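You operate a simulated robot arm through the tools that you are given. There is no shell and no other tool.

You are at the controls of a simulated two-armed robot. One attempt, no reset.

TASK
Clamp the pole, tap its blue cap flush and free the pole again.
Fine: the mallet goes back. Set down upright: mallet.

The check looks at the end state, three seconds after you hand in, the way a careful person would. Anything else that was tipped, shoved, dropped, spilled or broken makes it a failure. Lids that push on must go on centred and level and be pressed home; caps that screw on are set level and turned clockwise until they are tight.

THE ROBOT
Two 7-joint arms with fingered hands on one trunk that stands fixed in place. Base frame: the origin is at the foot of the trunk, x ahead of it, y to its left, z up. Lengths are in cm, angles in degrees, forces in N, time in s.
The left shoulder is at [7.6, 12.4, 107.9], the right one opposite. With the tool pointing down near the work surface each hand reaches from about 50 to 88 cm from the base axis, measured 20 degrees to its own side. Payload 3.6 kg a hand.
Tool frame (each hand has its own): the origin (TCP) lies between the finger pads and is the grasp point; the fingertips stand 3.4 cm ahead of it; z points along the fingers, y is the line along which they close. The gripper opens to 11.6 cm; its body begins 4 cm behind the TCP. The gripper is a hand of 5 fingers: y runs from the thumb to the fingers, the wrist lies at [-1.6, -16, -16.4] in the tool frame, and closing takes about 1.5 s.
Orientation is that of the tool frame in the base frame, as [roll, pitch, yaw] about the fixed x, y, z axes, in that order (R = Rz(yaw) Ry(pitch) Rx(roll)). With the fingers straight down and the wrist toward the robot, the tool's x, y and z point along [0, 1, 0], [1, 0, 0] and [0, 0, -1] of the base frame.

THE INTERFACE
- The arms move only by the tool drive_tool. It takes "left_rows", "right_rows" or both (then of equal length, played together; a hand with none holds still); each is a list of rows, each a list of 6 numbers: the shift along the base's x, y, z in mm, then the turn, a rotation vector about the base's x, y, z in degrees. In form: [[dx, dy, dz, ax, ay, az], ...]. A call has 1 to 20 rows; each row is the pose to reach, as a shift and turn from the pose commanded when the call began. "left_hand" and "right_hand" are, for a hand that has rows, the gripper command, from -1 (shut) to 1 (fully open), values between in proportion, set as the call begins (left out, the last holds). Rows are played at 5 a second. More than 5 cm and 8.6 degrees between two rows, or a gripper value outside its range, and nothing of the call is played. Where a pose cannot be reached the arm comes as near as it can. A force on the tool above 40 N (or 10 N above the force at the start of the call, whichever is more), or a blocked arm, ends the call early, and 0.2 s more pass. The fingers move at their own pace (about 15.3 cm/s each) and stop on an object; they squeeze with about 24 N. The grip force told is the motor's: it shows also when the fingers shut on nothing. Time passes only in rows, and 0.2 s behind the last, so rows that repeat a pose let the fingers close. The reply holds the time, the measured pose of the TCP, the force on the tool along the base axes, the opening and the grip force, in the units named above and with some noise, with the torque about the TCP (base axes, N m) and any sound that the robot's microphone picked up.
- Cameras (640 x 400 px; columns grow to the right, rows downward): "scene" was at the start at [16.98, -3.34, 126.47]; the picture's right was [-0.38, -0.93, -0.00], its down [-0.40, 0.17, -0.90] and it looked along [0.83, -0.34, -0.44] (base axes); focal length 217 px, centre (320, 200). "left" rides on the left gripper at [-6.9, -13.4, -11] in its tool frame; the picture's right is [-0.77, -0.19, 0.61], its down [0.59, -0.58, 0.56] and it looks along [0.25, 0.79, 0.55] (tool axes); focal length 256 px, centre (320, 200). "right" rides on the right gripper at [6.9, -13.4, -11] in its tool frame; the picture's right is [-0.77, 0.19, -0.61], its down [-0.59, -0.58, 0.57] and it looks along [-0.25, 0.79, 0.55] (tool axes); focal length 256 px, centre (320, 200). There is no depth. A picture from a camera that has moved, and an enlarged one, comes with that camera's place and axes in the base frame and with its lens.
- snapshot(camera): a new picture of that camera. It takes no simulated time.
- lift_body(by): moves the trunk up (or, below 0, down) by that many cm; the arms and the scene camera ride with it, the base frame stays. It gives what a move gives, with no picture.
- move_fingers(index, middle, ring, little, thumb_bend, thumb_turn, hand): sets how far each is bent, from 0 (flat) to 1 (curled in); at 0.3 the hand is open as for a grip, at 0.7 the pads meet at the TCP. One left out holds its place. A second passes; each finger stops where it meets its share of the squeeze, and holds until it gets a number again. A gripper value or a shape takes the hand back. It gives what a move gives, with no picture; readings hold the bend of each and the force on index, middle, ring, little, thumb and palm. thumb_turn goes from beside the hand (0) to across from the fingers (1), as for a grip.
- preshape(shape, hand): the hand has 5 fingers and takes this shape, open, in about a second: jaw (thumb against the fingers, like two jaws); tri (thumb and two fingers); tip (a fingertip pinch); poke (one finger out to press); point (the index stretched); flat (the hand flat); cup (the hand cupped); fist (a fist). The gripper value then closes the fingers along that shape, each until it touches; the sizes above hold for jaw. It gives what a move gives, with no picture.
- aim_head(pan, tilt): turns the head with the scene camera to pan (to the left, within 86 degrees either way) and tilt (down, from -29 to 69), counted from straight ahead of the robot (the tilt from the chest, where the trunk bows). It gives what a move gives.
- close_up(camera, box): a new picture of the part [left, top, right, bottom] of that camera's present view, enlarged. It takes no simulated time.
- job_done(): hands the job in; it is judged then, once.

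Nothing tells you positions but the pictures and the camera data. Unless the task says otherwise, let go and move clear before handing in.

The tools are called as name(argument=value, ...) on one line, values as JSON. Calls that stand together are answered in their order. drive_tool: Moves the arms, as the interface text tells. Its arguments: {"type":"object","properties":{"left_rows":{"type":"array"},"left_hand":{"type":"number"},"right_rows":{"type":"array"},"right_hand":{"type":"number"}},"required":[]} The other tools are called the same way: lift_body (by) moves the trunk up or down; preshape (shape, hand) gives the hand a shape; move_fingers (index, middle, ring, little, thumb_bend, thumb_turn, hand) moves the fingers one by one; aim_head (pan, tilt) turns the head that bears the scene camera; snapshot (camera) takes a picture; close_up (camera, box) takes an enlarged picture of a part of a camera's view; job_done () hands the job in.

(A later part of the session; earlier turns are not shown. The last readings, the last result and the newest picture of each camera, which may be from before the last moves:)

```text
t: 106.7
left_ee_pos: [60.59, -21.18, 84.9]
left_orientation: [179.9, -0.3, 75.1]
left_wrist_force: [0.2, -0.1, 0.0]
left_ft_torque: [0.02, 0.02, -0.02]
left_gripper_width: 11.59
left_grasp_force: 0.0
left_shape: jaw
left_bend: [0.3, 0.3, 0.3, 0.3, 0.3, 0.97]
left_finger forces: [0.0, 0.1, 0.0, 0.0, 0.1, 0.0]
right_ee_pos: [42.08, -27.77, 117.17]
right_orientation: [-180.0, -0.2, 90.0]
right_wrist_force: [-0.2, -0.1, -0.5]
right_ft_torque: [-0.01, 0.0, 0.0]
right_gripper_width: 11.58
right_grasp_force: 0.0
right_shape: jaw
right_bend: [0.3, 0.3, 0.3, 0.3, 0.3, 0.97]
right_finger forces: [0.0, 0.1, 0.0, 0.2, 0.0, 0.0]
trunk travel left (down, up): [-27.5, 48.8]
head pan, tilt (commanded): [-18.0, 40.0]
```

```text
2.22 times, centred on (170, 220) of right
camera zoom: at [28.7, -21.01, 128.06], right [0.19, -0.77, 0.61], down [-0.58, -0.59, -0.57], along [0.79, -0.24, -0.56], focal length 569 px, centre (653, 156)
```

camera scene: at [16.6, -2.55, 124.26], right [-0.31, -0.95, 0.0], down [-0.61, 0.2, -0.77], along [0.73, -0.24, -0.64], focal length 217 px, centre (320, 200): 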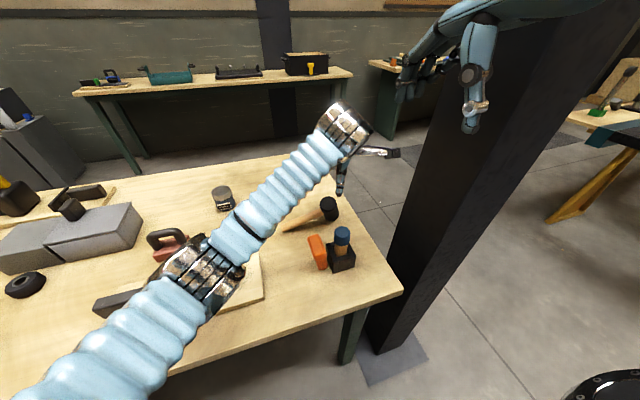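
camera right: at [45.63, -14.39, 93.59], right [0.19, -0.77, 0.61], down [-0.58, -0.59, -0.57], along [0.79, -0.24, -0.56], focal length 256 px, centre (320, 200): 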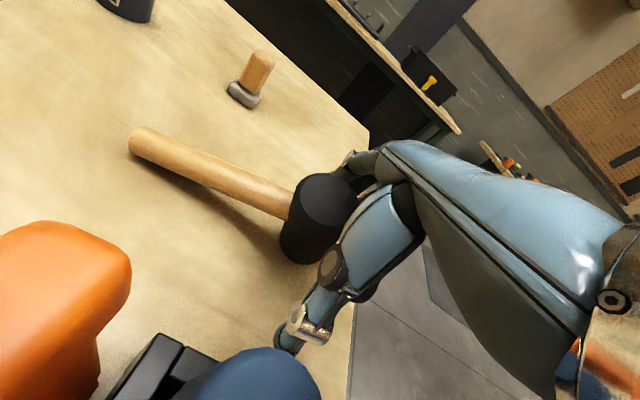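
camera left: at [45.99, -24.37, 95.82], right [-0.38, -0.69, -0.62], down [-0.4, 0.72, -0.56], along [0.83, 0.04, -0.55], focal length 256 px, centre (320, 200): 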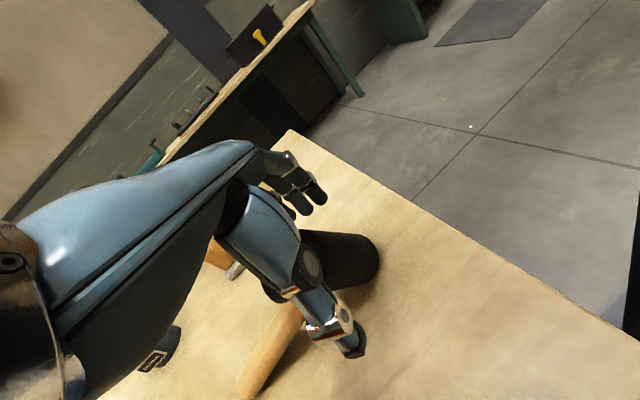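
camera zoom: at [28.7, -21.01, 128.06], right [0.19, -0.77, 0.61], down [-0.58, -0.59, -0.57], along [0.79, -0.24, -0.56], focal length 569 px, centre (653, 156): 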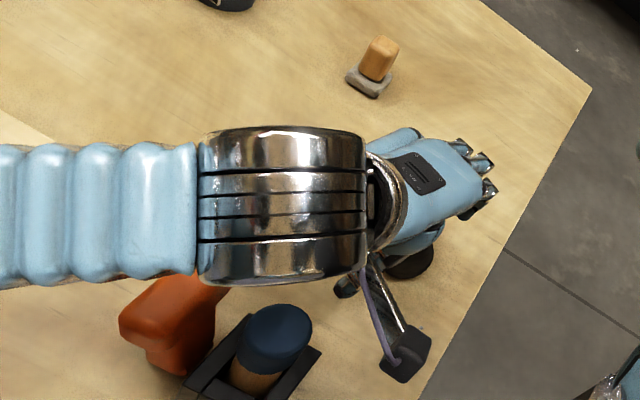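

drive_tool(left_rows=[[0, 0, -15, 0, 0, 0], [0, 0, -30, 0, 0, 0], [0, 0, -40, 0, 0, 0], [0, 0, -40, 0, 0, 0]])

snapshot(camera="left")

```text
t: 107.7
left_ee_pos: [60.46, -21.13, 81.0]
left_orientation: [180.0, -0.3, 75.0]
left_wrist_force: [0.5, -0.4, -0.3]
left_ft_torque: [0.01, -0.01, 0.02]
left_gripper_width: 11.59
left_grasp_force: 0.2
left_shape: jaw
left_bend: [0.3, 0.3, 0.3, 0.3, 0.3, 0.97]
left_finger forces: [0.0, 0.0, 0.0, 0.0, 0.0, 0.0]
right_ee_pos: [42.33, -27.78, 117.06]
right_orientation: [-179.8, -0.2, 90.1]
right_wrist_force: [-0.4, 0.4, 0.3]
right_ft_torque: [-0.02, -0.01, 0.01]
right_gripper_width: 11.59
right_grasp_force: 0.2
right_shape: jaw
right_bend: [0.3, 0.3, 0.3, 0.3, 0.3, 0.97]
right_finger forces: [0.0, 0.1, 0.0, 0.1, 0.0, 0.0]
trunk travel left (down, up): [-27.5, 48.8]
head pan, tilt (commanded): [-18.0, 40.0]
```

```text
taken
camera left: at [45.86, -24.39, 91.87], right [-0.38, -0.69, -0.62], down [-0.4, 0.72, -0.56], along [0.83, 0.04, -0.55], focal length 256 px, centre (320, 200)
```

left: 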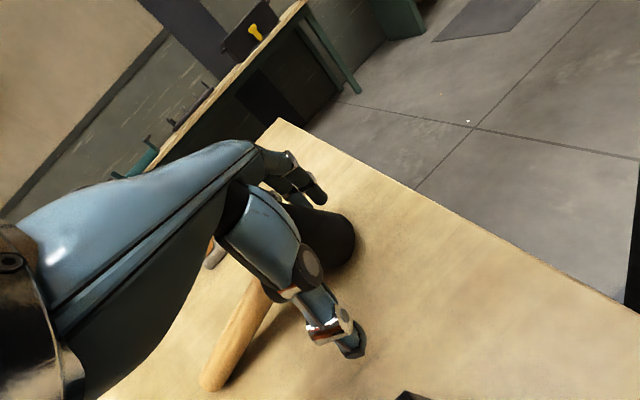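

The head is between thumb and fingers, with the handle leaving along the hand. Closing.

drive_tool(left_rows=[[0, 0, 0, 0, 0, 0], [0, 0, 0, 0, 0, 0], [0, 0, 0, 0, 0, 0], [0, 0, 0, 0, 0, 0], [0, 0, 0, 0, 0, 0], [0, 0, 0, 0, 0, 0], [0, 0, 0, 0, 0, 0], [0, 0, 0, 0, 0, 0], [0, 0, 0, 0, 0, 0]], left_hand=-1)

snapshot(camera="left")

close_up(camera="scene", box=[260, 150, 380, 260])

```text
t: 109.7
left_ee_pos: [60.48, -21.27, 81.05]
left_orientation: [180.0, -0.3, 74.9]
left_wrist_force: [1.9, -1.8, 0.8]
left_ft_torque: [-0.07, -0.08, -0.08]
left_gripper_width: 3.18
left_grasp_force: 23.4
left_shape: jaw
left_bend: [0.53, 0.5, 0.65, 0.66, 0.7, 1.0]
left_finger forces: [8.4, 9.9, 2.9, 1.3, 18.4, 0.0]
right_ee_pos: [42.39, -27.87, 117.01]
right_orientation: [-179.9, -0.2, 90.0]
right_wrist_force: [1.1, -0.1, -0.3]
right_ft_torque: [-0.01, -0.03, 0.0]
right_gripper_width: 11.58
right_grasp_force: 0.1
right_shape: jaw
right_bend: [0.3, 0.3, 0.3, 0.3, 0.3, 0.97]
right_finger forces: [0.0, 0.1, 0.0, 0.0, 0.1, 0.0]
trunk travel left (down, up): [-27.5, 48.8]
head pan, tilt (commanded): [-18.0, 40.0]
```

```text
taken
camera left: at [45.87, -24.4, 91.88], right [-0.38, -0.69, -0.62], down [-0.4, 0.72, -0.56], along [0.83, 0.04, -0.55], focal length 256 px, centre (320, 200)
```

left: 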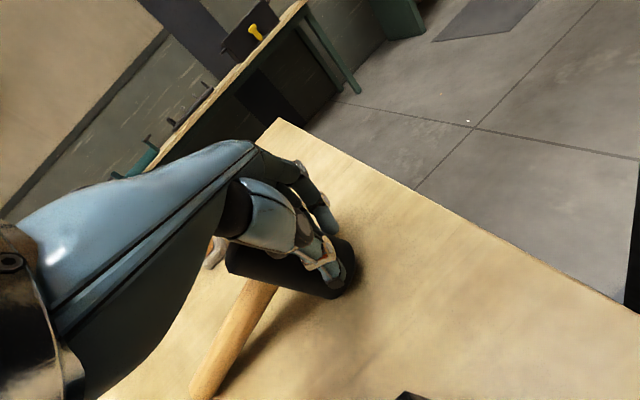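

```text
3.64 times, centred on (320, 205) of scene
camera zoom: at [16.61, -2.54, 124.25], right [-0.31, -0.95, 0.0], down [-0.61, 0.2, -0.77], along [0.73, -0.24, -0.64], focal length 788 px, centre (320, 182)
```

zoom: 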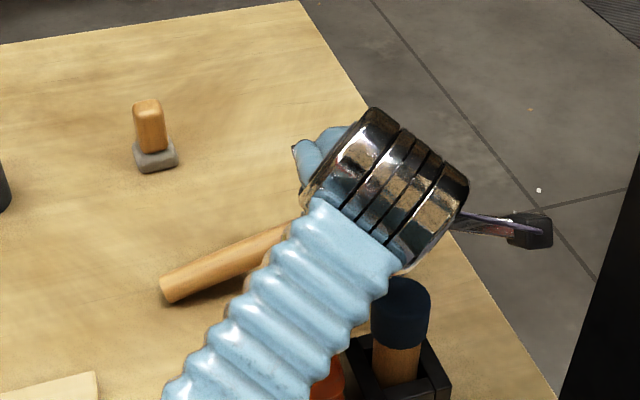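

A firm grip on the head (thumb 18 N against index and middle). Lifting slowly.

drive_tool(left_rows=[[0, 0, 8, 0, 0, 0], [0, 0, 20, 0, 0, 0], [0, 0, 40, 0, 0, 0], [0, 0, 65, 0, 0, 0], [0, 10, 90, 0, 0, 0], [0, 20, 110, 0, 0, 0], [0, 20, 110, 0, 0, 0]])

snapshot(camera="left")

snapshot(camera="right")

close_up(camera="scene", box=[240, 100, 400, 240])

```text
t: 111.3
left_ee_pos: [60.58, -19.15, 91.97]
left_orientation: [-179.9, -0.2, 75.0]
left_wrist_force: [0.5, -0.2, -4.3]
left_ft_torque: [-0.14, 0.04, 0.01]
left_gripper_width: 3.12
left_grasp_force: 23.7
left_shape: jaw
left_bend: [0.54, 0.5, 0.65, 0.67, 0.7, 1.0]
left_finger forces: [8.3, 9.1, 3.1, 1.6, 19.0, 0.1]
right_ee_pos: [42.22, -27.91, 117.03]
right_orientation: [-179.9, -0.2, 90.0]
right_wrist_force: [0.2, 0.4, -0.3]
right_ft_torque: [0.01, 0.04, 0.0]
right_gripper_width: 11.62
right_grasp_force: 0.0
right_shape: jaw
right_bend: [0.3, 0.3, 0.3, 0.3, 0.3, 0.97]
right_finger forces: [0.0, 0.0, 0.0, 0.0, 0.0, 0.0]
trunk travel left (down, up): [-27.5, 48.8]
head pan, tilt (commanded): [-18.0, 40.0]
```

```text
taken
camera left: at [45.92, -22.38, 102.83], right [-0.38, -0.69, -0.62], down [-0.4, 0.72, -0.56], along [0.83, 0.04, -0.55], focal length 256 px, centre (320, 200)
```

left: 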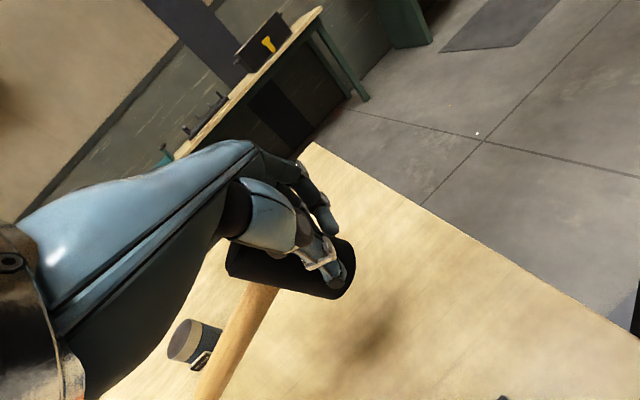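

```text
taken
camera right: at [28.76, -21.04, 128.04], right [0.19, -0.77, 0.61], down [-0.58, -0.59, -0.57], along [0.79, -0.24, -0.56], focal length 256 px, centre (320, 200)
```

right: 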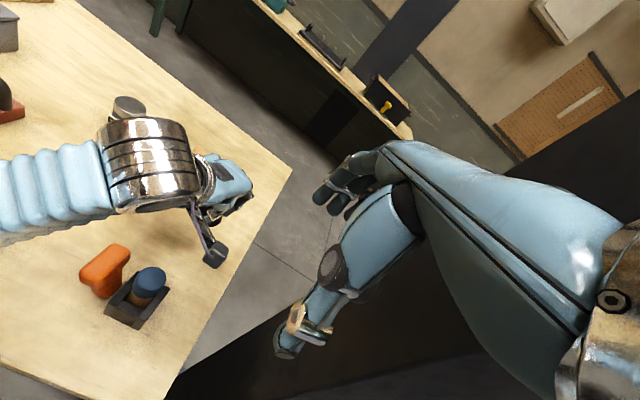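

```text
2.86 times, centred on (320, 170) of scene
camera zoom: at [16.65, -2.56, 124.24], right [-0.31, -0.95, 0.0], down [-0.61, 0.2, -0.77], along [0.73, -0.24, -0.64], focal length 619 px, centre (320, 286)
```

zoom: 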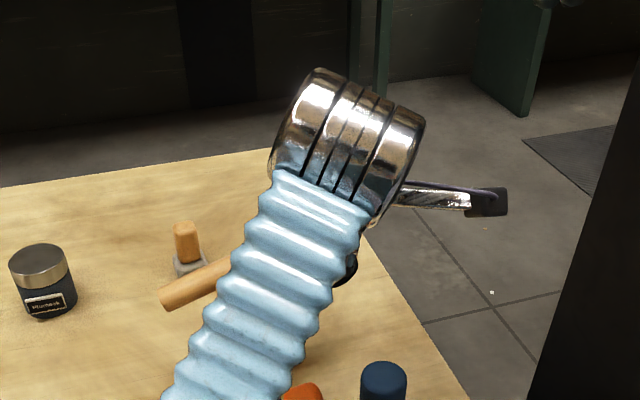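

The mallet (about 4.3 N) is held securely, still tilted 20° relative to the hand. I'll carry it to the free area near [60,-6], rotating the hand +20° about x so the head becomes upright, to set it down and re-grip squarely.

drive_tool(left_rows=[[0, 30, 15, 0, 0, 0], [0, 60, 20, 5, -0.3, 0], [0, 90, 20, 10, -0.6, 0], [0, 115, 15, 15, -0.9, 0], [0, 132, 0, 19.9, -1.2, 0], [0, 132, -30, 19.9, -1.2, 0], [0, 132, -30, 19.9, -1.2, 0]])

snapshot(camera="left")

snapshot(camera="scene")

snapshot(camera="right")

```text
t: 112.9
left_ee_pos: [60.41, -5.8, 89.02]
left_orientation: [-175.8, -19.9, 74.2]
left_wrist_force: [-0.3, -0.6, -4.0]
left_ft_torque: [-0.19, 0.03, -0.02]
left_gripper_width: 3.1
left_grasp_force: 23.9
left_shape: jaw
left_bend: [0.54, 0.5, 0.65, 0.67, 0.7, 1.0]
left_finger forces: [8.2, 9.2, 3.2, 1.7, 19.1, 0.1]
right_ee_pos: [42.19, -27.87, 117.0]
right_orientation: [-179.9, -0.2, 90.0]
right_wrist_force: [0.7, 0.5, 0.3]
right_ft_torque: [0.01, 0.01, 0.01]
right_gripper_width: 11.58
right_grasp_force: 0.1
right_shape: jaw
right_bend: [0.3, 0.3, 0.3, 0.3, 0.3, 0.97]
right_finger forces: [0.0, 0.1, 0.0, 0.0, 0.0, 0.0]
trunk travel left (down, up): [-27.5, 48.8]
head pan, tilt (commanded): [-18.0, 40.0]
```

```text
taken
camera left: at [45.51, -12.51, 97.78], right [-0.36, -0.44, -0.82], down [-0.39, 0.87, -0.29], along [0.84, 0.22, -0.49], focal length 256 px, centre (320, 200)
```

left: 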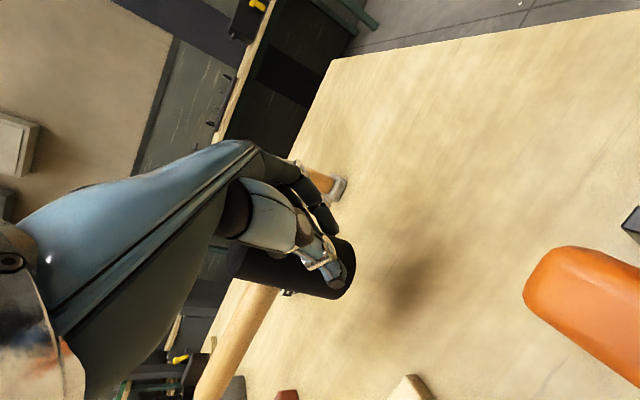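

```text
taken
camera scene: at [16.62, -2.51, 124.25], right [-0.31, -0.95, 0.0], down [-0.61, 0.2, -0.77], along [0.73, -0.24, -0.64], focal length 217 px, centre (320, 200)
```

scene: 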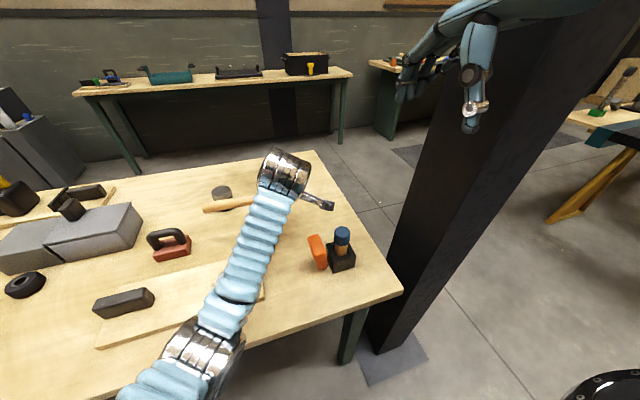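

```text
taken
camera right: at [28.73, -20.99, 128.06], right [0.19, -0.77, 0.61], down [-0.58, -0.59, -0.57], along [0.79, -0.25, -0.56], focal length 256 px, centre (320, 200)
```

right: 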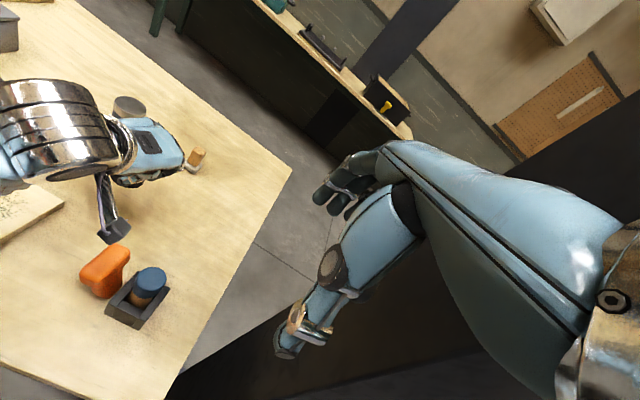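

The mallet should now be upright in the hand. Lowering toward the table, the last part slowly.

drive_tool(left_rows=[[0, 0, -25, 0, 0, 0], [0, 0, -50, 0, 0, 0], [0, 0, -70, 0, 0, 0], [0, 0, -78, 0, 0, 0], [0, 0, -78, 0, 0, 0]])

close_up(camera="scene", box=[190, 140, 350, 260])

close_up(camera="left", box=[180, 150, 420, 400])

close_up(camera="right", box=[60, 80, 240, 220])

```text
t: 114.1
left_ee_pos: [60.42, -5.89, 81.16]
left_orientation: [-175.8, -19.8, 74.3]
left_wrist_force: [0.2, -0.6, -3.7]
left_ft_torque: [-0.16, 0.04, 0.0]
left_gripper_width: 3.11
left_grasp_force: 24.4
left_shape: jaw
left_bend: [0.54, 0.5, 0.65, 0.67, 0.7, 1.0]
left_finger forces: [8.3, 9.1, 3.0, 1.8, 19.1, 0.1]
right_ee_pos: [42.18, -27.71, 117.05]
right_orientation: [-179.8, -0.2, 90.0]
right_wrist_force: [0.6, -0.2, 0.1]
right_ft_torque: [0.01, 0.0, 0.0]
right_gripper_width: 11.57
right_grasp_force: 0.0
right_shape: jaw
right_bend: [0.3, 0.3, 0.3, 0.3, 0.3, 0.97]
right_finger forces: [0.0, 0.0, 0.0, 0.0, 0.1, 0.0]
trunk travel left (down, up): [-27.5, 48.8]
head pan, tilt (commanded): [-18.0, 40.0]
```

```text
3.33 times, centred on (270, 200) of scene
camera zoom: at [16.62, -2.52, 124.25], right [-0.31, -0.95, 0.0], down [-0.61, 0.2, -0.77], along [0.73, -0.24, -0.64], focal length 722 px, centre (487, 200)
```

zoom: 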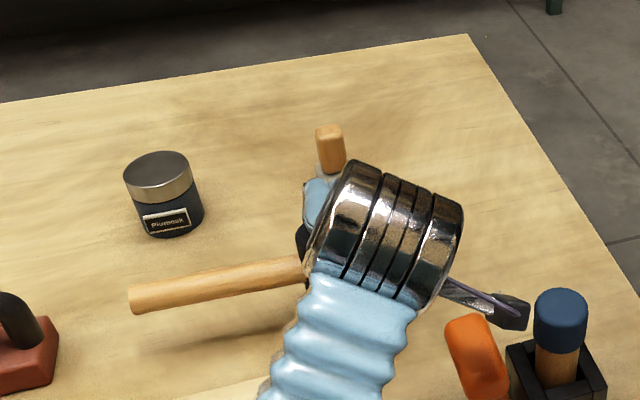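

```text
1.60 times, centred on (300, 275) of left
camera zoom: at [45.59, -12.57, 90.02], right [-0.36, -0.44, -0.82], down [-0.4, 0.87, -0.29], along [0.84, 0.22, -0.49], focal length 410 px, centre (352, 80)
```

zoom: 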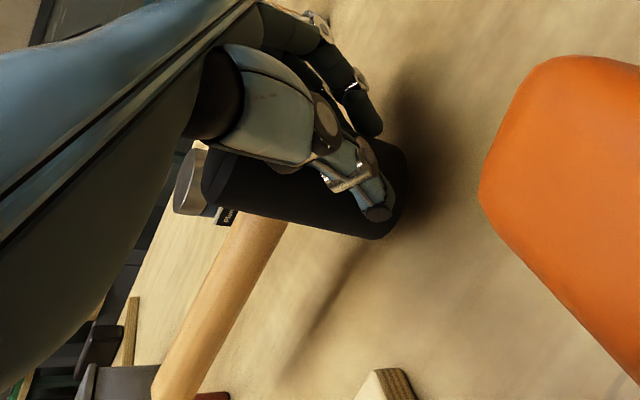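

```text
2.86 times, centred on (150, 150) of right
camera zoom: at [28.73, -21.0, 128.05], right [0.19, -0.77, 0.61], down [-0.58, -0.59, -0.57], along [0.79, -0.24, -0.56], focal length 731 px, centre (806, 343)
```

zoom: 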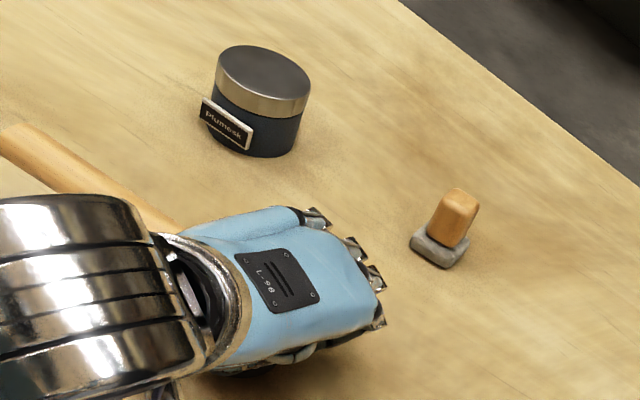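

The handle is level within about 1°, so the head is upright, ~1 cm above the table. Final lowering in small steps.

drive_tool(left_rows=[[0, 0, -3, 0, 0, 0], [0, 0, -6, 0, 0, 0], [0, 0, -8, 0, 0, 0], [0, 0, -8, 0, 0, 0]])

```text
t: 115.1
left_ee_pos: [60.6, -5.91, 80.26]
left_orientation: [-175.8, -19.9, 74.2]
left_wrist_force: [-0.4, 0.4, -3.1]
left_ft_torque: [-0.16, 0.04, 0.04]
left_gripper_width: 3.14
left_grasp_force: 23.9
left_shape: jaw
left_bend: [0.54, 0.5, 0.65, 0.67, 0.7, 1.0]
left_finger forces: [8.3, 9.1, 3.2, 2.0, 19.2, 0.0]
right_ee_pos: [42.31, -27.71, 117.05]
right_orientation: [-179.8, -0.2, 90.0]
right_wrist_force: [0.8, -0.4, -0.1]
right_ft_torque: [0.01, 0.03, 0.0]
right_gripper_width: 11.58
right_grasp_force: 0.0
right_shape: jaw
right_bend: [0.3, 0.3, 0.3, 0.3, 0.3, 0.97]
right_finger forces: [0.0, 0.1, 0.0, 0.1, 0.0, 0.0]
trunk travel left (down, up): [-27.5, 48.8]
head pan, tilt (commanded): [-18.0, 40.0]
```

drive_tool(left_rows=[[0, 0, -1, 0, 0, 0], [0, 0, -2, 0, 0, 0], [0, 0, -3, 0, 0, 0], [0, 0, -3, 0, 0, 0]])

```text
t: 116.1
left_ee_pos: [60.6, -5.88, 80.11]
left_orientation: [-175.7, -19.9, 74.2]
left_wrist_force: [-0.3, -0.2, -4.0]
left_ft_torque: [-0.14, 0.06, -0.03]
left_gripper_width: 3.11
left_grasp_force: 24.6
left_shape: jaw
left_bend: [0.54, 0.5, 0.65, 0.67, 0.7, 1.0]
left_finger forces: [8.3, 9.1, 3.3, 1.9, 19.2, 0.0]
right_ee_pos: [42.2, -27.82, 116.99]
right_orientation: [-179.8, -0.2, 90.0]
right_wrist_force: [-0.3, 0.9, 0.4]
right_ft_torque: [0.02, 0.01, -0.01]
right_gripper_width: 11.6
right_grasp_force: 0.0
right_shape: jaw
right_bend: [0.3, 0.3, 0.3, 0.3, 0.3, 0.97]
right_finger forces: [0.1, 0.1, 0.0, 0.0, 0.0, 0.0]
trunk travel left (down, up): [-27.5, 48.8]
head pan, tilt (commanded): [-18.0, 40.0]
```

drive_tool(left_rows=[[0, 0, -1, 0, 0, 0], [0, 0, -2, 0, 0, 0], [0, 0, -3, 0, 0, 0], [0, 0, -3, 0, 0, 0]])

```text
t: 117.1
left_ee_pos: [60.55, -5.96, 80.0]
left_orientation: [-175.9, -19.9, 74.3]
left_wrist_force: [-0.3, 0.0, 5.4]
left_ft_torque: [0.02, -0.18, 0.02]
left_gripper_width: 3.11
left_grasp_force: 23.4
left_shape: jaw
left_bend: [0.54, 0.5, 0.66, 0.67, 0.7, 1.0]
left_finger forces: [8.4, 9.2, 3.3, 1.7, 20.7, 0.1]
right_ee_pos: [42.06, -27.83, 117.07]
right_orientation: [-180.0, -0.2, 89.9]
right_wrist_force: [-0.9, -0.1, -0.4]
right_ft_torque: [-0.02, -0.02, 0.0]
right_gripper_width: 11.61
right_grasp_force: 0.0
right_shape: jaw
right_bend: [0.3, 0.3, 0.3, 0.3, 0.3, 0.97]
right_finger forces: [0.1, 0.0, 0.1, 0.1, 0.0, 0.1]
trunk travel left (down, up): [-27.5, 48.8]
head pan, tilt (commanded): [-18.0, 40.0]
```

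The head is on the table now (about 9 N supported). Opening the hand gently.

drive_tool(left_rows=[[0, 0, 1, 0, 0, 0], [0, 0, 1, 0, 0, 0], [0, 0, 1, 0, 0, 0], [0, 0, 1, 0, 0, 0]], left_hand=0.1)

close_up(camera="scene", box=[190, 140, 350, 260])

close_up(camera="left", box=[180, 150, 420, 400])

```text
t: 118.1
left_ee_pos: [60.61, -5.89, 79.88]
left_orientation: [-175.7, -19.8, 74.1]
left_wrist_force: [0.1, 0.5, -0.2]
left_ft_torque: [0.05, 0.03, 0.04]
left_gripper_width: 6.3
left_grasp_force: 0.0
left_shape: jaw
left_bend: [0.38, 0.43, 0.6, 0.58, 0.62, 1.0]
left_finger forces: [0.0, 0.0, 0.0, 0.0, 0.0, 0.2]
right_ee_pos: [42.31, -27.8, 117.13]
right_orientation: [-180.0, -0.2, 90.0]
right_wrist_force: [0.0, -0.5, -0.3]
right_ft_torque: [0.02, -0.05, -0.01]
right_gripper_width: 11.58
right_grasp_force: 0.0
right_shape: jaw
right_bend: [0.3, 0.3, 0.3, 0.3, 0.3, 0.97]
right_finger forces: [0.0, 0.1, 0.0, 0.1, 0.0, 0.1]
trunk travel left (down, up): [-27.5, 48.8]
head pan, tilt (commanded): [-18.0, 40.0]
```

```text
3.33 times, centred on (270, 200) of scene
camera zoom: at [16.58, -2.51, 124.26], right [-0.31, -0.95, 0.0], down [-0.61, 0.2, -0.77], along [0.73, -0.24, -0.64], focal length 722 px, centre (487, 200)
```

zoom: 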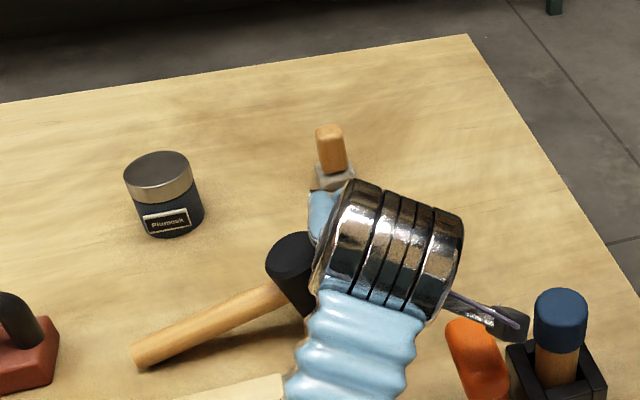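

```text
1.60 times, centred on (300, 275) of left
camera zoom: at [45.69, -12.64, 88.74], right [-0.36, -0.44, -0.82], down [-0.39, 0.87, -0.29], along [0.84, 0.22, -0.49], focal length 410 px, centre (352, 80)
```

zoom: 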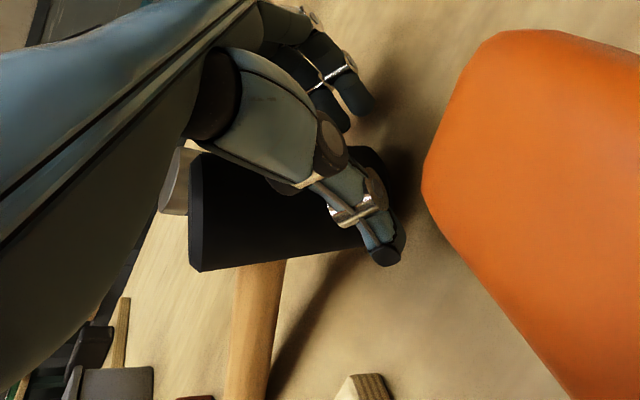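

The mallet rocked over onto its handle again (it stands upright with little margin). I'll re-grip it with the hand aligned to the head's tilt and the palm right on top of it, so later I can seat it flat with the palm before letting go. First open fully and withdraw along the hand's axis.

drive_tool(left_rows=[[0, 0, 0, 0, 0, 0], [0, 0, 0, 0, 0, 0], [0, -5, 14, 0, 0, 0], [0, -12, 32, 0, 0, 0], [0, -22, 60, 0, 0, 0], [0, -33, 90, 0, 0, 0], [0, -40, 120, 0, 0, 0]], left_hand=1)

snapshot(camera="left")

close_up(camera="scene", box=[190, 140, 350, 260])

```text
t: 119.7
left_ee_pos: [60.73, -9.9, 91.81]
left_orientation: [-175.8, -19.7, 74.3]
left_wrist_force: [0.5, -0.8, 0.2]
left_ft_torque: [0.02, 0.01, 0.0]
left_gripper_width: 11.62
left_grasp_force: 0.1
left_shape: jaw
left_bend: [0.3, 0.3, 0.3, 0.3, 0.3, 0.97]
left_finger forces: [0.0, 0.0, 0.0, 0.1, 0.0, 0.0]
right_ee_pos: [42.15, -27.78, 117.03]
right_orientation: [-180.0, -0.1, 90.0]
right_wrist_force: [0.7, -0.2, 1.3]
right_ft_torque: [0.02, -0.01, -0.02]
right_gripper_width: 11.58
right_grasp_force: 0.0
right_shape: jaw
right_bend: [0.3, 0.3, 0.3, 0.3, 0.3, 0.97]
right_finger forces: [0.1, 0.0, 0.1, 0.0, 0.0, 0.0]
trunk travel left (down, up): [-27.5, 48.8]
head pan, tilt (commanded): [-18.0, 40.0]
```

```text
taken
camera left: at [45.78, -16.74, 100.59], right [-0.36, -0.44, -0.82], down [-0.39, 0.87, -0.29], along [0.84, 0.22, -0.49], focal length 256 px, centre (320, 200)
```

left: 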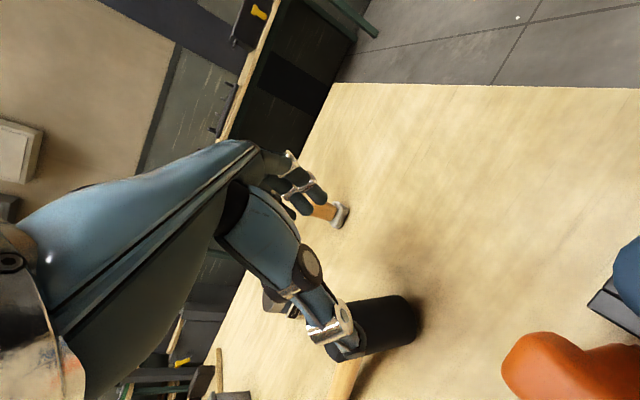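

```text
3.33 times, centred on (270, 200) of scene
camera zoom: at [16.58, -2.55, 124.26], right [-0.31, -0.95, 0.0], down [-0.61, 0.2, -0.77], along [0.73, -0.24, -0.64], focal length 722 px, centre (487, 200)
```

zoom: 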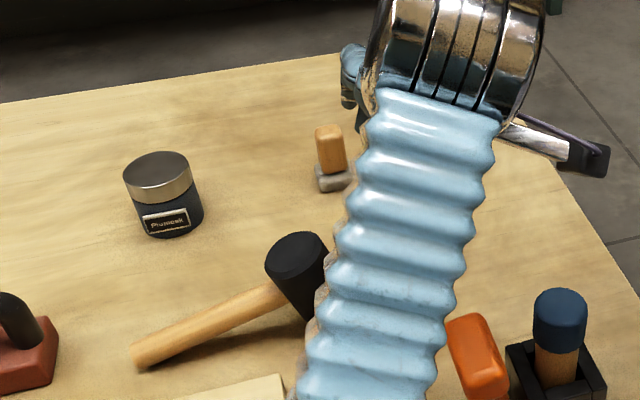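

The mallet now lies at head top ≈[61.1,-0.7,83], handle end [61.4,13.2,76]. I'll tilt the hand to match the head (-20° about x) and come above it along its axis.

drive_tool(left_rows=[[0, 15, 10, -6.65, 0.27, 0], [0, 32, 20, -13.3, 0.53, 0], [0, 50, 30, -19.95, 0.8, 0], [0, 70, 35, -26.6, 1.07, 0], [0, 90, 35, -33.25, 1.33, 0], [2, 109, 32, -39.9, 1.6, 0], [2, 109, 32, -39.9, 1.6, 0]])

move_fingers(hand="left", ring=0, little=0, index=0.3, middle=0.3, thumb_bend=0.3)

snapshot(camera="left")

close_up(camera="right", box=[0, 60, 260, 260])

close_up(camera="scene", box=[180, 100, 360, 260])

```text
t: 121.3
left_ee_pos: [60.66, 0.91, 94.89]
left_orientation: [175.1, 19.1, 74.3]
left_wrist_force: [-0.5, 0.4, 0.0]
left_ft_torque: [-0.02, -0.03, -0.01]
left_gripper_width: 11.6
left_grasp_force: 0.0
left_shape: jaw
left_bend: [0.3, 0.3, 0.3, 0.3, 0.3, 0.97]
left_finger forces: [0.0, 0.0, 0.0, 0.0, 0.0, 0.0]
right_ee_pos: [42.16, -27.77, 117.05]
right_orientation: [-179.9, -0.2, 90.0]
right_wrist_force: [-0.2, 0.4, 0.3]
right_ft_torque: [-0.03, -0.02, 0.0]
right_gripper_width: 11.61
right_grasp_force: 0.0
right_shape: jaw
right_bend: [0.3, 0.3, 0.3, 0.3, 0.3, 0.97]
right_finger forces: [0.0, 0.1, 0.1, 0.1, 0.0, 0.1]
trunk travel left (down, up): [-27.5, 48.8]
head pan, tilt (commanded): [-18.0, 40.0]
```

```text
t: 122.3
left_ee_pos: [60.66, 1.06, 94.92]
left_orientation: [175.1, 19.1, 74.3]
left_wrist_force: [-0.4, 0.9, 0.2]
left_ft_torque: [-0.01, -0.04, -0.01]
left_gripper_width: 11.77
left_grasp_force: 0.0
left_shape: fingers
left_bend: [0.3, 0.3, 0.0, 0.0, 0.3, 0.97]
left_finger forces: [0.0, 0.0, 0.0, 0.0, 0.0, 0.0]
right_ee_pos: [42.23, -27.73, 117.13]
right_orientation: [180.0, -0.4, 90.0]
right_wrist_force: [-0.4, -0.7, -0.3]
right_ft_torque: [0.01, -0.03, -0.01]
right_gripper_width: 11.6
right_grasp_force: 0.0
right_shape: jaw
right_bend: [0.3, 0.3, 0.3, 0.3, 0.3, 0.97]
right_finger forces: [0.1, 0.1, 0.0, 0.0, 0.0, 0.1]
trunk travel left (down, up): [-27.5, 48.8]
head pan, tilt (commanded): [-18.0, 40.0]
```

```text
taken
camera left: at [46.08, 1.73, 106.41], right [-0.38, -0.86, -0.34], down [-0.41, 0.49, -0.77], along [0.83, -0.15, -0.54], focal length 256 px, centre (320, 200)
```

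left: 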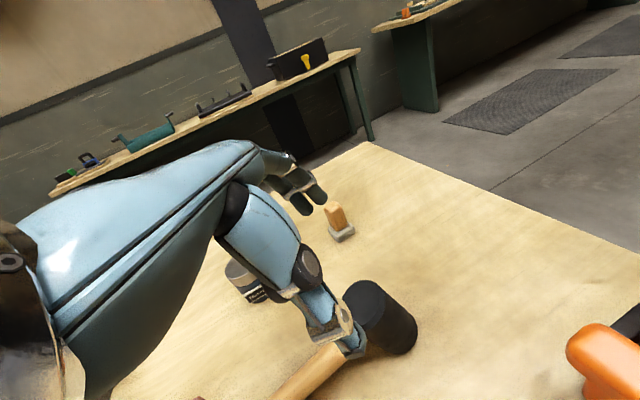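

```text
2.00 times, centred on (130, 160) of right
camera zoom: at [28.69, -20.98, 128.06], right [0.19, -0.77, 0.61], down [-0.58, -0.59, -0.57], along [0.79, -0.25, -0.56], focal length 512 px, centre (700, 280)
```

zoom: 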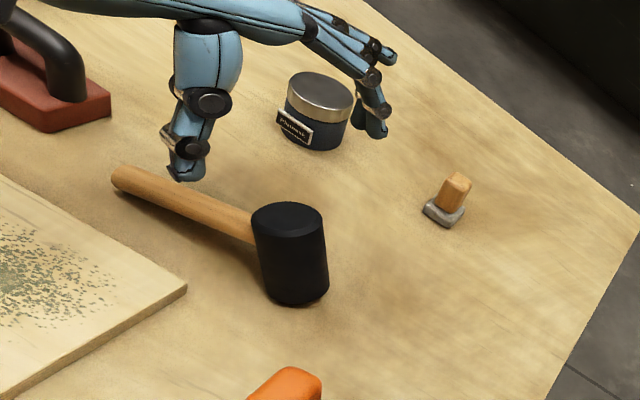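

```text
2.50 times, centred on (270, 180) of scene
camera zoom: at [16.58, -2.5, 124.26], right [-0.31, -0.95, 0.0], down [-0.61, 0.2, -0.77], along [0.73, -0.24, -0.64], focal length 542 px, centre (445, 250)
```

zoom: 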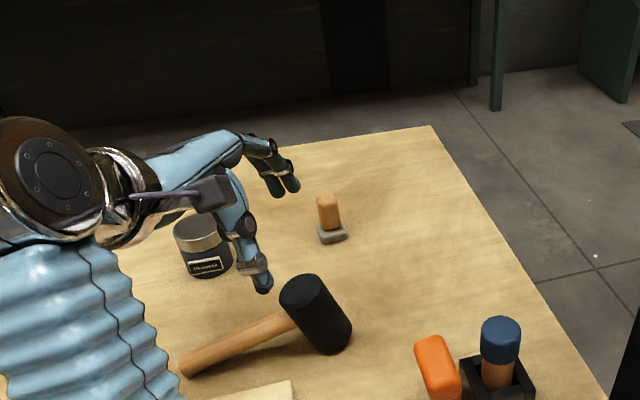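

Good views. The hand is aligned with the head's axis. Moving down along that axis to just above straddling height and checking.

drive_tool(left_rows=[[0, 11, 0, 0, 0, 0], [0, 0, -32, 0, 0, 0], [0, -11, -62, 0, 0, 0], [0, -21, -94, 0, 0, 0], [0, -21, -94, 0, 0, 0]])

snapshot(camera="left")

close_up(camera="right", box=[30, 90, 210, 240])

close_up(camera="scene", box=[180, 140, 340, 260])

```text
t: 123.5
left_ee_pos: [60.59, -1.09, 85.53]
left_orientation: [175.0, 19.1, 74.3]
left_wrist_force: [-0.8, -0.3, 0.4]
left_ft_torque: [-0.01, 0.07, 0.0]
left_gripper_width: 11.78
left_grasp_force: 0.1
left_shape: fingers
left_bend: [0.3, 0.3, 0.0, 0.0, 0.3, 0.97]
left_finger forces: [0.0, 0.0, 0.0, 0.1, 0.1, 0.0]
right_ee_pos: [42.23, -27.85, 117.05]
right_orientation: [-180.0, -0.2, 90.1]
right_wrist_force: [1.5, -0.2, 0.3]
right_ft_torque: [0.03, -0.05, 0.0]
right_gripper_width: 11.58
right_grasp_force: 0.2
right_shape: jaw
right_bend: [0.3, 0.3, 0.3, 0.3, 0.3, 0.97]
right_finger forces: [0.0, 0.1, 0.0, 0.0, 0.0, 0.1]
trunk travel left (down, up): [-27.5, 48.8]
head pan, tilt (commanded): [-18.0, 40.0]
```

```text
taken
camera left: at [46.06, -0.34, 97.1], right [-0.38, -0.86, -0.34], down [-0.41, 0.49, -0.77], along [0.83, -0.15, -0.54], focal length 256 px, centre (320, 200)
```

left: 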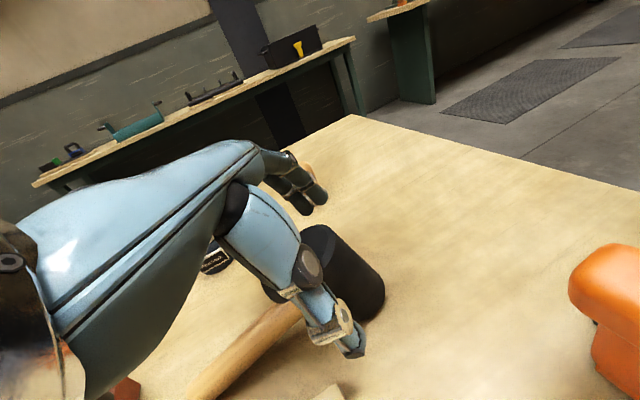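

```text
2.67 times, centred on (120, 165) of right
camera zoom: at [28.68, -20.98, 128.07], right [0.19, -0.77, 0.61], down [-0.58, -0.59, -0.57], along [0.79, -0.25, -0.56], focal length 683 px, centre (853, 293)
```

zoom: 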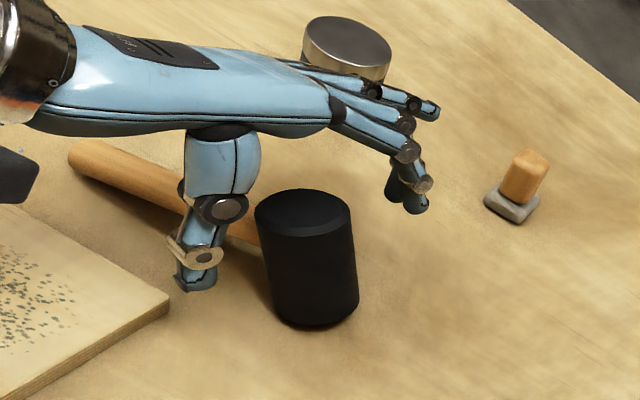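

```text
3.33 times, centred on (260, 200) of scene
camera zoom: at [16.57, -2.5, 124.26], right [-0.31, -0.95, 0.0], down [-0.61, 0.2, -0.77], along [0.73, -0.24, -0.64], focal length 722 px, centre (520, 200)
```

zoom: 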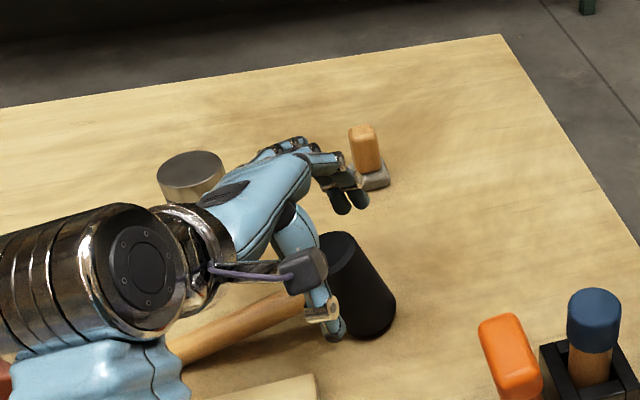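

Alignment looks right: thumb on the near side, index and middle beyond, palm above the top face. Continuing down the axis.

drive_tool(left_rows=[[0, -5, -15, 0, 0, 0], [0, -10, -30, 0, 0, 0], [0, -14, -42, 0, 0, 0], [0, -17, -50, 0, 0, 0], [0, -17, -50, 0, 0, 0]])

close_up(camera="right", box=[30, 90, 210, 240])

close_up(camera="scene", box=[180, 140, 340, 260])

```text
t: 124.7
left_ee_pos: [60.92, -2.76, 80.66]
left_orientation: [175.1, 19.1, 74.3]
left_wrist_force: [-0.1, -0.9, -0.4]
left_ft_torque: [-0.02, 0.01, 0.01]
left_gripper_width: 11.77
left_grasp_force: 0.1
left_shape: fingers
left_bend: [0.3, 0.3, 0.0, 0.0, 0.3, 0.97]
left_finger forces: [0.0, 0.0, 0.0, 0.0, 0.0, 0.0]
right_ee_pos: [42.08, -27.78, 117.04]
right_orientation: [-180.0, -0.1, 90.0]
right_wrist_force: [0.0, -0.5, 0.4]
right_ft_torque: [0.0, -0.02, 0.02]
right_gripper_width: 11.57
right_grasp_force: 0.1
right_shape: jaw
right_bend: [0.3, 0.3, 0.3, 0.3, 0.3, 0.97]
right_finger forces: [0.0, 0.0, 0.0, 0.0, 0.1, 0.0]
trunk travel left (down, up): [-27.5, 48.8]
head pan, tilt (commanded): [-18.0, 40.0]
```

```text
2.67 times, centred on (120, 165) of right
camera zoom: at [28.68, -20.97, 128.07], right [0.19, -0.77, 0.61], down [-0.58, -0.59, -0.57], along [0.79, -0.25, -0.56], focal length 683 px, centre (853, 293)
```

zoom: 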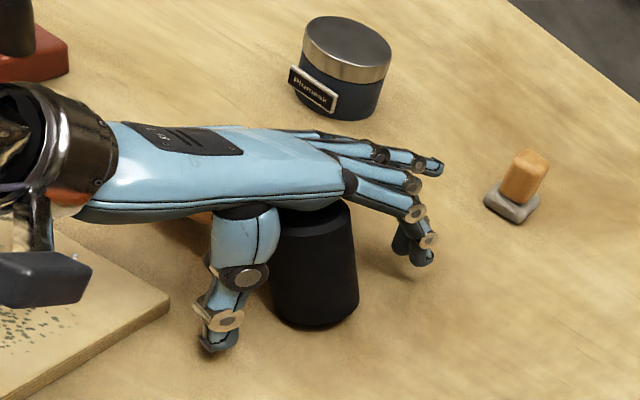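

```text
3.33 times, centred on (260, 200) of scene
camera zoom: at [16.58, -2.5, 124.26], right [-0.31, -0.95, 0.0], down [-0.61, 0.2, -0.77], along [0.73, -0.24, -0.64], focal length 722 px, centre (520, 200)
```

zoom: 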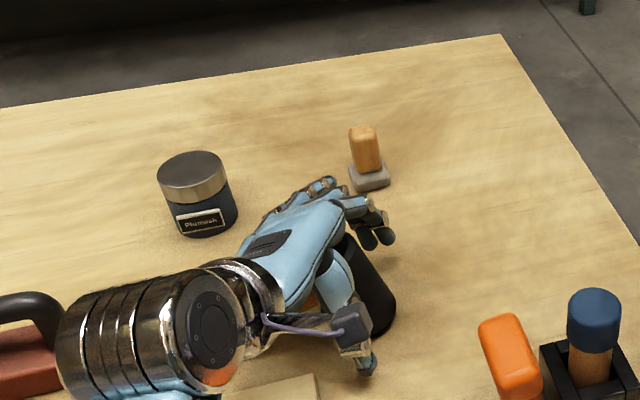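

drive_tool(left_rows=[[-1, -1, -3, 0, 0, 0], [-2, -2, -6, 0, 0, 0], [-2, -3, -8, 0, 0, 0], [-2, -3, -8, 0, 0, 0]])

```text
t: 125.7
left_ee_pos: [60.62, -3.15, 79.92]
left_orientation: [175.2, 19.2, 74.3]
left_wrist_force: [0.3, -0.1, 0.3]
left_ft_torque: [-0.01, 0.0, 0.0]
left_gripper_width: 11.77
left_grasp_force: 0.1
left_shape: fingers
left_bend: [0.3, 0.3, 0.0, 0.0, 0.3, 0.97]
left_finger forces: [0.0, 0.0, 0.1, 0.0, 0.0, 0.1]
right_ee_pos: [42.19, -27.71, 117.04]
right_orientation: [-180.0, -0.2, 90.0]
right_wrist_force: [0.9, -0.1, -0.4]
right_ft_torque: [0.01, 0.0, 0.03]
right_gripper_width: 11.57
right_grasp_force: 0.0
right_shape: jaw
right_bend: [0.3, 0.3, 0.3, 0.3, 0.3, 0.97]
right_finger forces: [0.0, 0.0, 0.0, 0.0, 0.0, 0.0]
trunk travel left (down, up): [-27.5, 48.8]
head pan, tilt (commanded): [-18.0, 40.0]
```

drive_tool(left_rows=[[0, 0, -2, 0, 0, 0], [0, -1, -4, 0, 0, 0], [0, -1, -4, 0, 0, 0]])

close_up(camera="right", box=[80, 120, 180, 220])

```text
t: 126.5
left_ee_pos: [60.54, -3.17, 79.53]
left_orientation: [175.1, 19.1, 74.3]
left_wrist_force: [0.8, -1.1, -0.2]
left_ft_torque: [-0.03, -0.01, 0.02]
left_gripper_width: 11.78
left_grasp_force: 0.1
left_shape: fingers
left_bend: [0.3, 0.3, 0.0, 0.0, 0.3, 0.97]
left_finger forces: [0.0, 0.0, 0.1, 0.0, 0.1, 0.1]
right_ee_pos: [42.08, -27.69, 117.15]
right_orientation: [-179.9, -0.2, 90.1]
right_wrist_force: [-0.3, 0.7, -0.1]
right_ft_torque: [-0.01, 0.06, -0.02]
right_gripper_width: 11.59
right_grasp_force: 0.0
right_shape: jaw
right_bend: [0.3, 0.3, 0.3, 0.3, 0.3, 0.97]
right_finger forces: [0.1, 0.0, 0.0, 0.0, 0.0, 0.0]
trunk travel left (down, up): [-27.5, 48.8]
head pan, tilt (commanded): [-18.0, 40.0]
```

```text
4.00 times, centred on (130, 170) of right
camera zoom: at [28.68, -20.97, 128.07], right [0.19, -0.77, 0.61], down [-0.58, -0.59, -0.57], along [0.79, -0.25, -0.56], focal length 1024 px, centre (1080, 320)
```

zoom: 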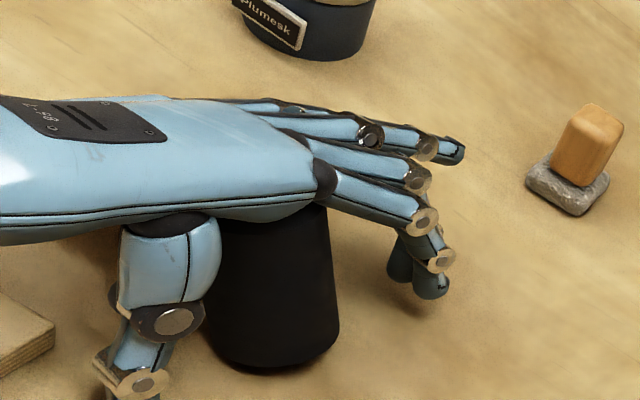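

The palm is right at the head's top. Closing index, middle and thumb on the head (ring and little stay straight, off the handle).

move_fingers(hand="left", index=0.9, middle=0.9, thumb_bend=0.9)

close_up(camera="right", box=[60, 100, 190, 230])

snapshot(camera="left")

```text
t: 127.5
left_ee_pos: [60.53, -3.27, 79.43]
left_orientation: [175.2, 19.1, 74.4]
left_wrist_force: [-0.3, -1.1, -0.3]
left_ft_torque: [-0.1, -0.02, 0.02]
left_gripper_width: 2.45
left_grasp_force: 22.3
left_shape: fingers
left_bend: [0.63, 0.55, 0.0, 0.0, 0.58, 0.96]
left_finger forces: [9.1, 14.7, 0.1, 0.1, 19.4, 0.0]
right_ee_pos: [42.14, -27.73, 116.98]
right_orientation: [180.0, -0.2, 89.9]
right_wrist_force: [1.2, -0.2, 0.0]
right_ft_torque: [0.0, 0.0, 0.01]
right_gripper_width: 11.61
right_grasp_force: 0.0
right_shape: jaw
right_bend: [0.3, 0.3, 0.3, 0.3, 0.3, 0.97]
right_finger forces: [0.1, 0.0, 0.1, 0.0, 0.0, 0.0]
trunk travel left (down, up): [-27.5, 48.8]
head pan, tilt (commanded): [-18.0, 40.0]
```

```text
3.08 times, centred on (125, 165) of right
camera zoom: at [28.69, -21.0, 128.06], right [0.19, -0.77, 0.61], down [-0.58, -0.59, -0.57], along [0.79, -0.25, -0.56], focal length 788 px, centre (920, 308)
```

zoom: 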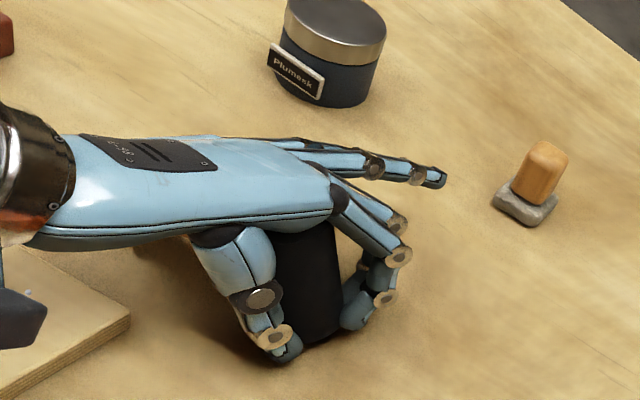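

```text
taken
camera left: at [45.95, -2.52, 91.0], right [-0.38, -0.86, -0.34], down [-0.41, 0.49, -0.77], along [0.83, -0.16, -0.54], focal length 256 px, centre (320, 200)
```

left: 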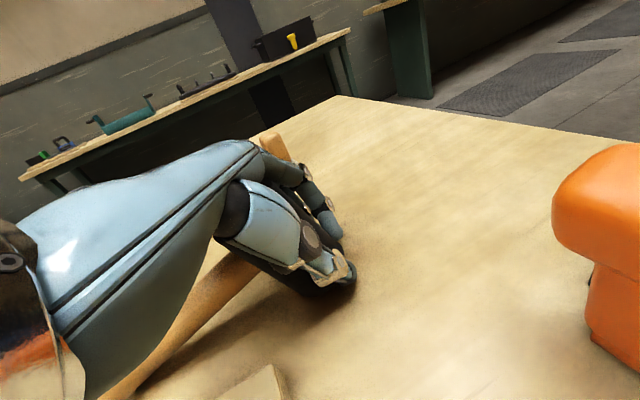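

Solid three-finger grip (thumb 19 N vs 9+15 N). Lifting along the axis, then rotating to vertical.

drive_tool(left_rows=[[0, 3, 8, 0, 0, 0], [0, 8, 22, 0, 0, 0], [0, 14, 42, 0, 0, 0], [0, 22, 65, 0, 0, 0], [0, 26, 85, 4, -0.1, 0], [0, 26, 100, 10, -0.2, 0], [0, 26, 110, 16, -0.4, 0], [0, 26, 115, 19.7, -0.4, 0], [0, 26, 115, 19.7, -0.4, 0]])

snapshot(camera="left")

close_up(camera="right", box=[0, 40, 240, 220])

close_up(camera="scene", box=[160, 100, 360, 240])

```text
t: 129.5
left_ee_pos: [60.48, -0.63, 91.04]
left_orientation: [-180.0, -0.1, 75.1]
left_wrist_force: [0.8, -0.7, -0.3]
left_ft_torque: [-0.03, 0.03, 0.01]
left_gripper_width: 0.01
left_grasp_force: 0.1
left_shape: fingers
left_bend: [0.7, 0.63, 0.0, 0.0, 0.74, 0.97]
left_finger forces: [0.0, 0.0, 0.1, 0.1, 0.0, 0.0]
right_ee_pos: [42.18, -27.77, 117.13]
right_orientation: [-179.9, -0.2, 90.1]
right_wrist_force: [-1.3, -0.1, -0.3]
right_ft_torque: [0.01, -0.02, -0.02]
right_gripper_width: 11.57
right_grasp_force: 0.1
right_shape: jaw
right_bend: [0.3, 0.3, 0.3, 0.3, 0.3, 0.97]
right_finger forces: [0.0, 0.0, 0.0, 0.0, 0.0, 0.0]
trunk travel left (down, up): [-27.5, 48.8]
head pan, tilt (commanded): [-18.0, 40.0]
```

```text
taken
camera left: at [45.8, -3.81, 101.92], right [-0.38, -0.69, -0.61], down [-0.41, 0.72, -0.56], along [0.83, 0.04, -0.55], focal length 256 px, centre (320, 200)
```

left: 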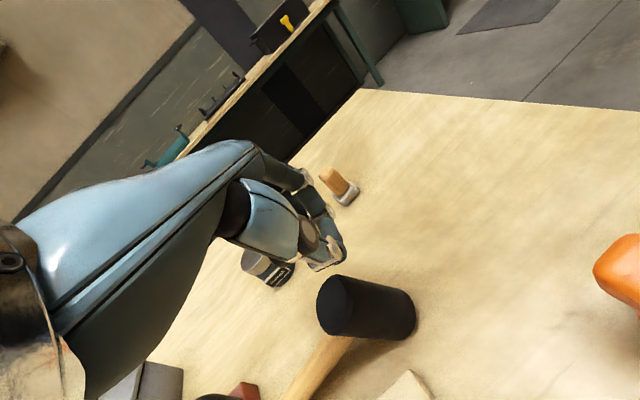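

```text
2.22 times, centred on (120, 130) of right
camera zoom: at [28.69, -20.97, 128.06], right [0.19, -0.77, 0.61], down [-0.58, -0.59, -0.57], along [0.79, -0.25, -0.56], focal length 569 px, centre (764, 356)
```

zoom: 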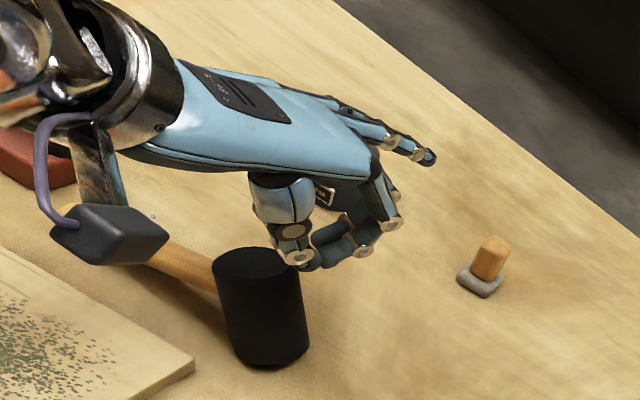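

```text
2.86 times, centred on (260, 170) of scene
camera zoom: at [16.58, -2.5, 124.26], right [-0.31, -0.95, 0.0], down [-0.61, 0.2, -0.77], along [0.73, -0.24, -0.64], focal length 619 px, centre (491, 286)
```

zoom: 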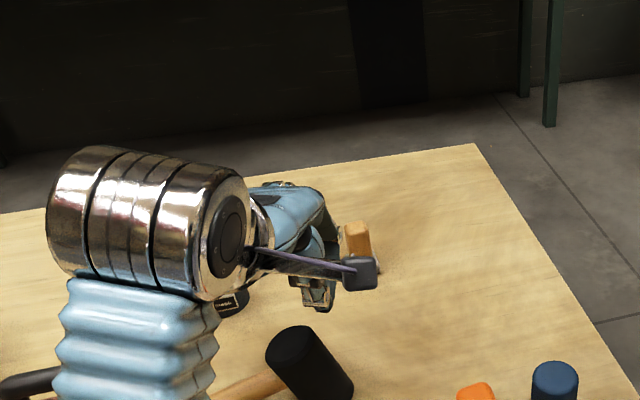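

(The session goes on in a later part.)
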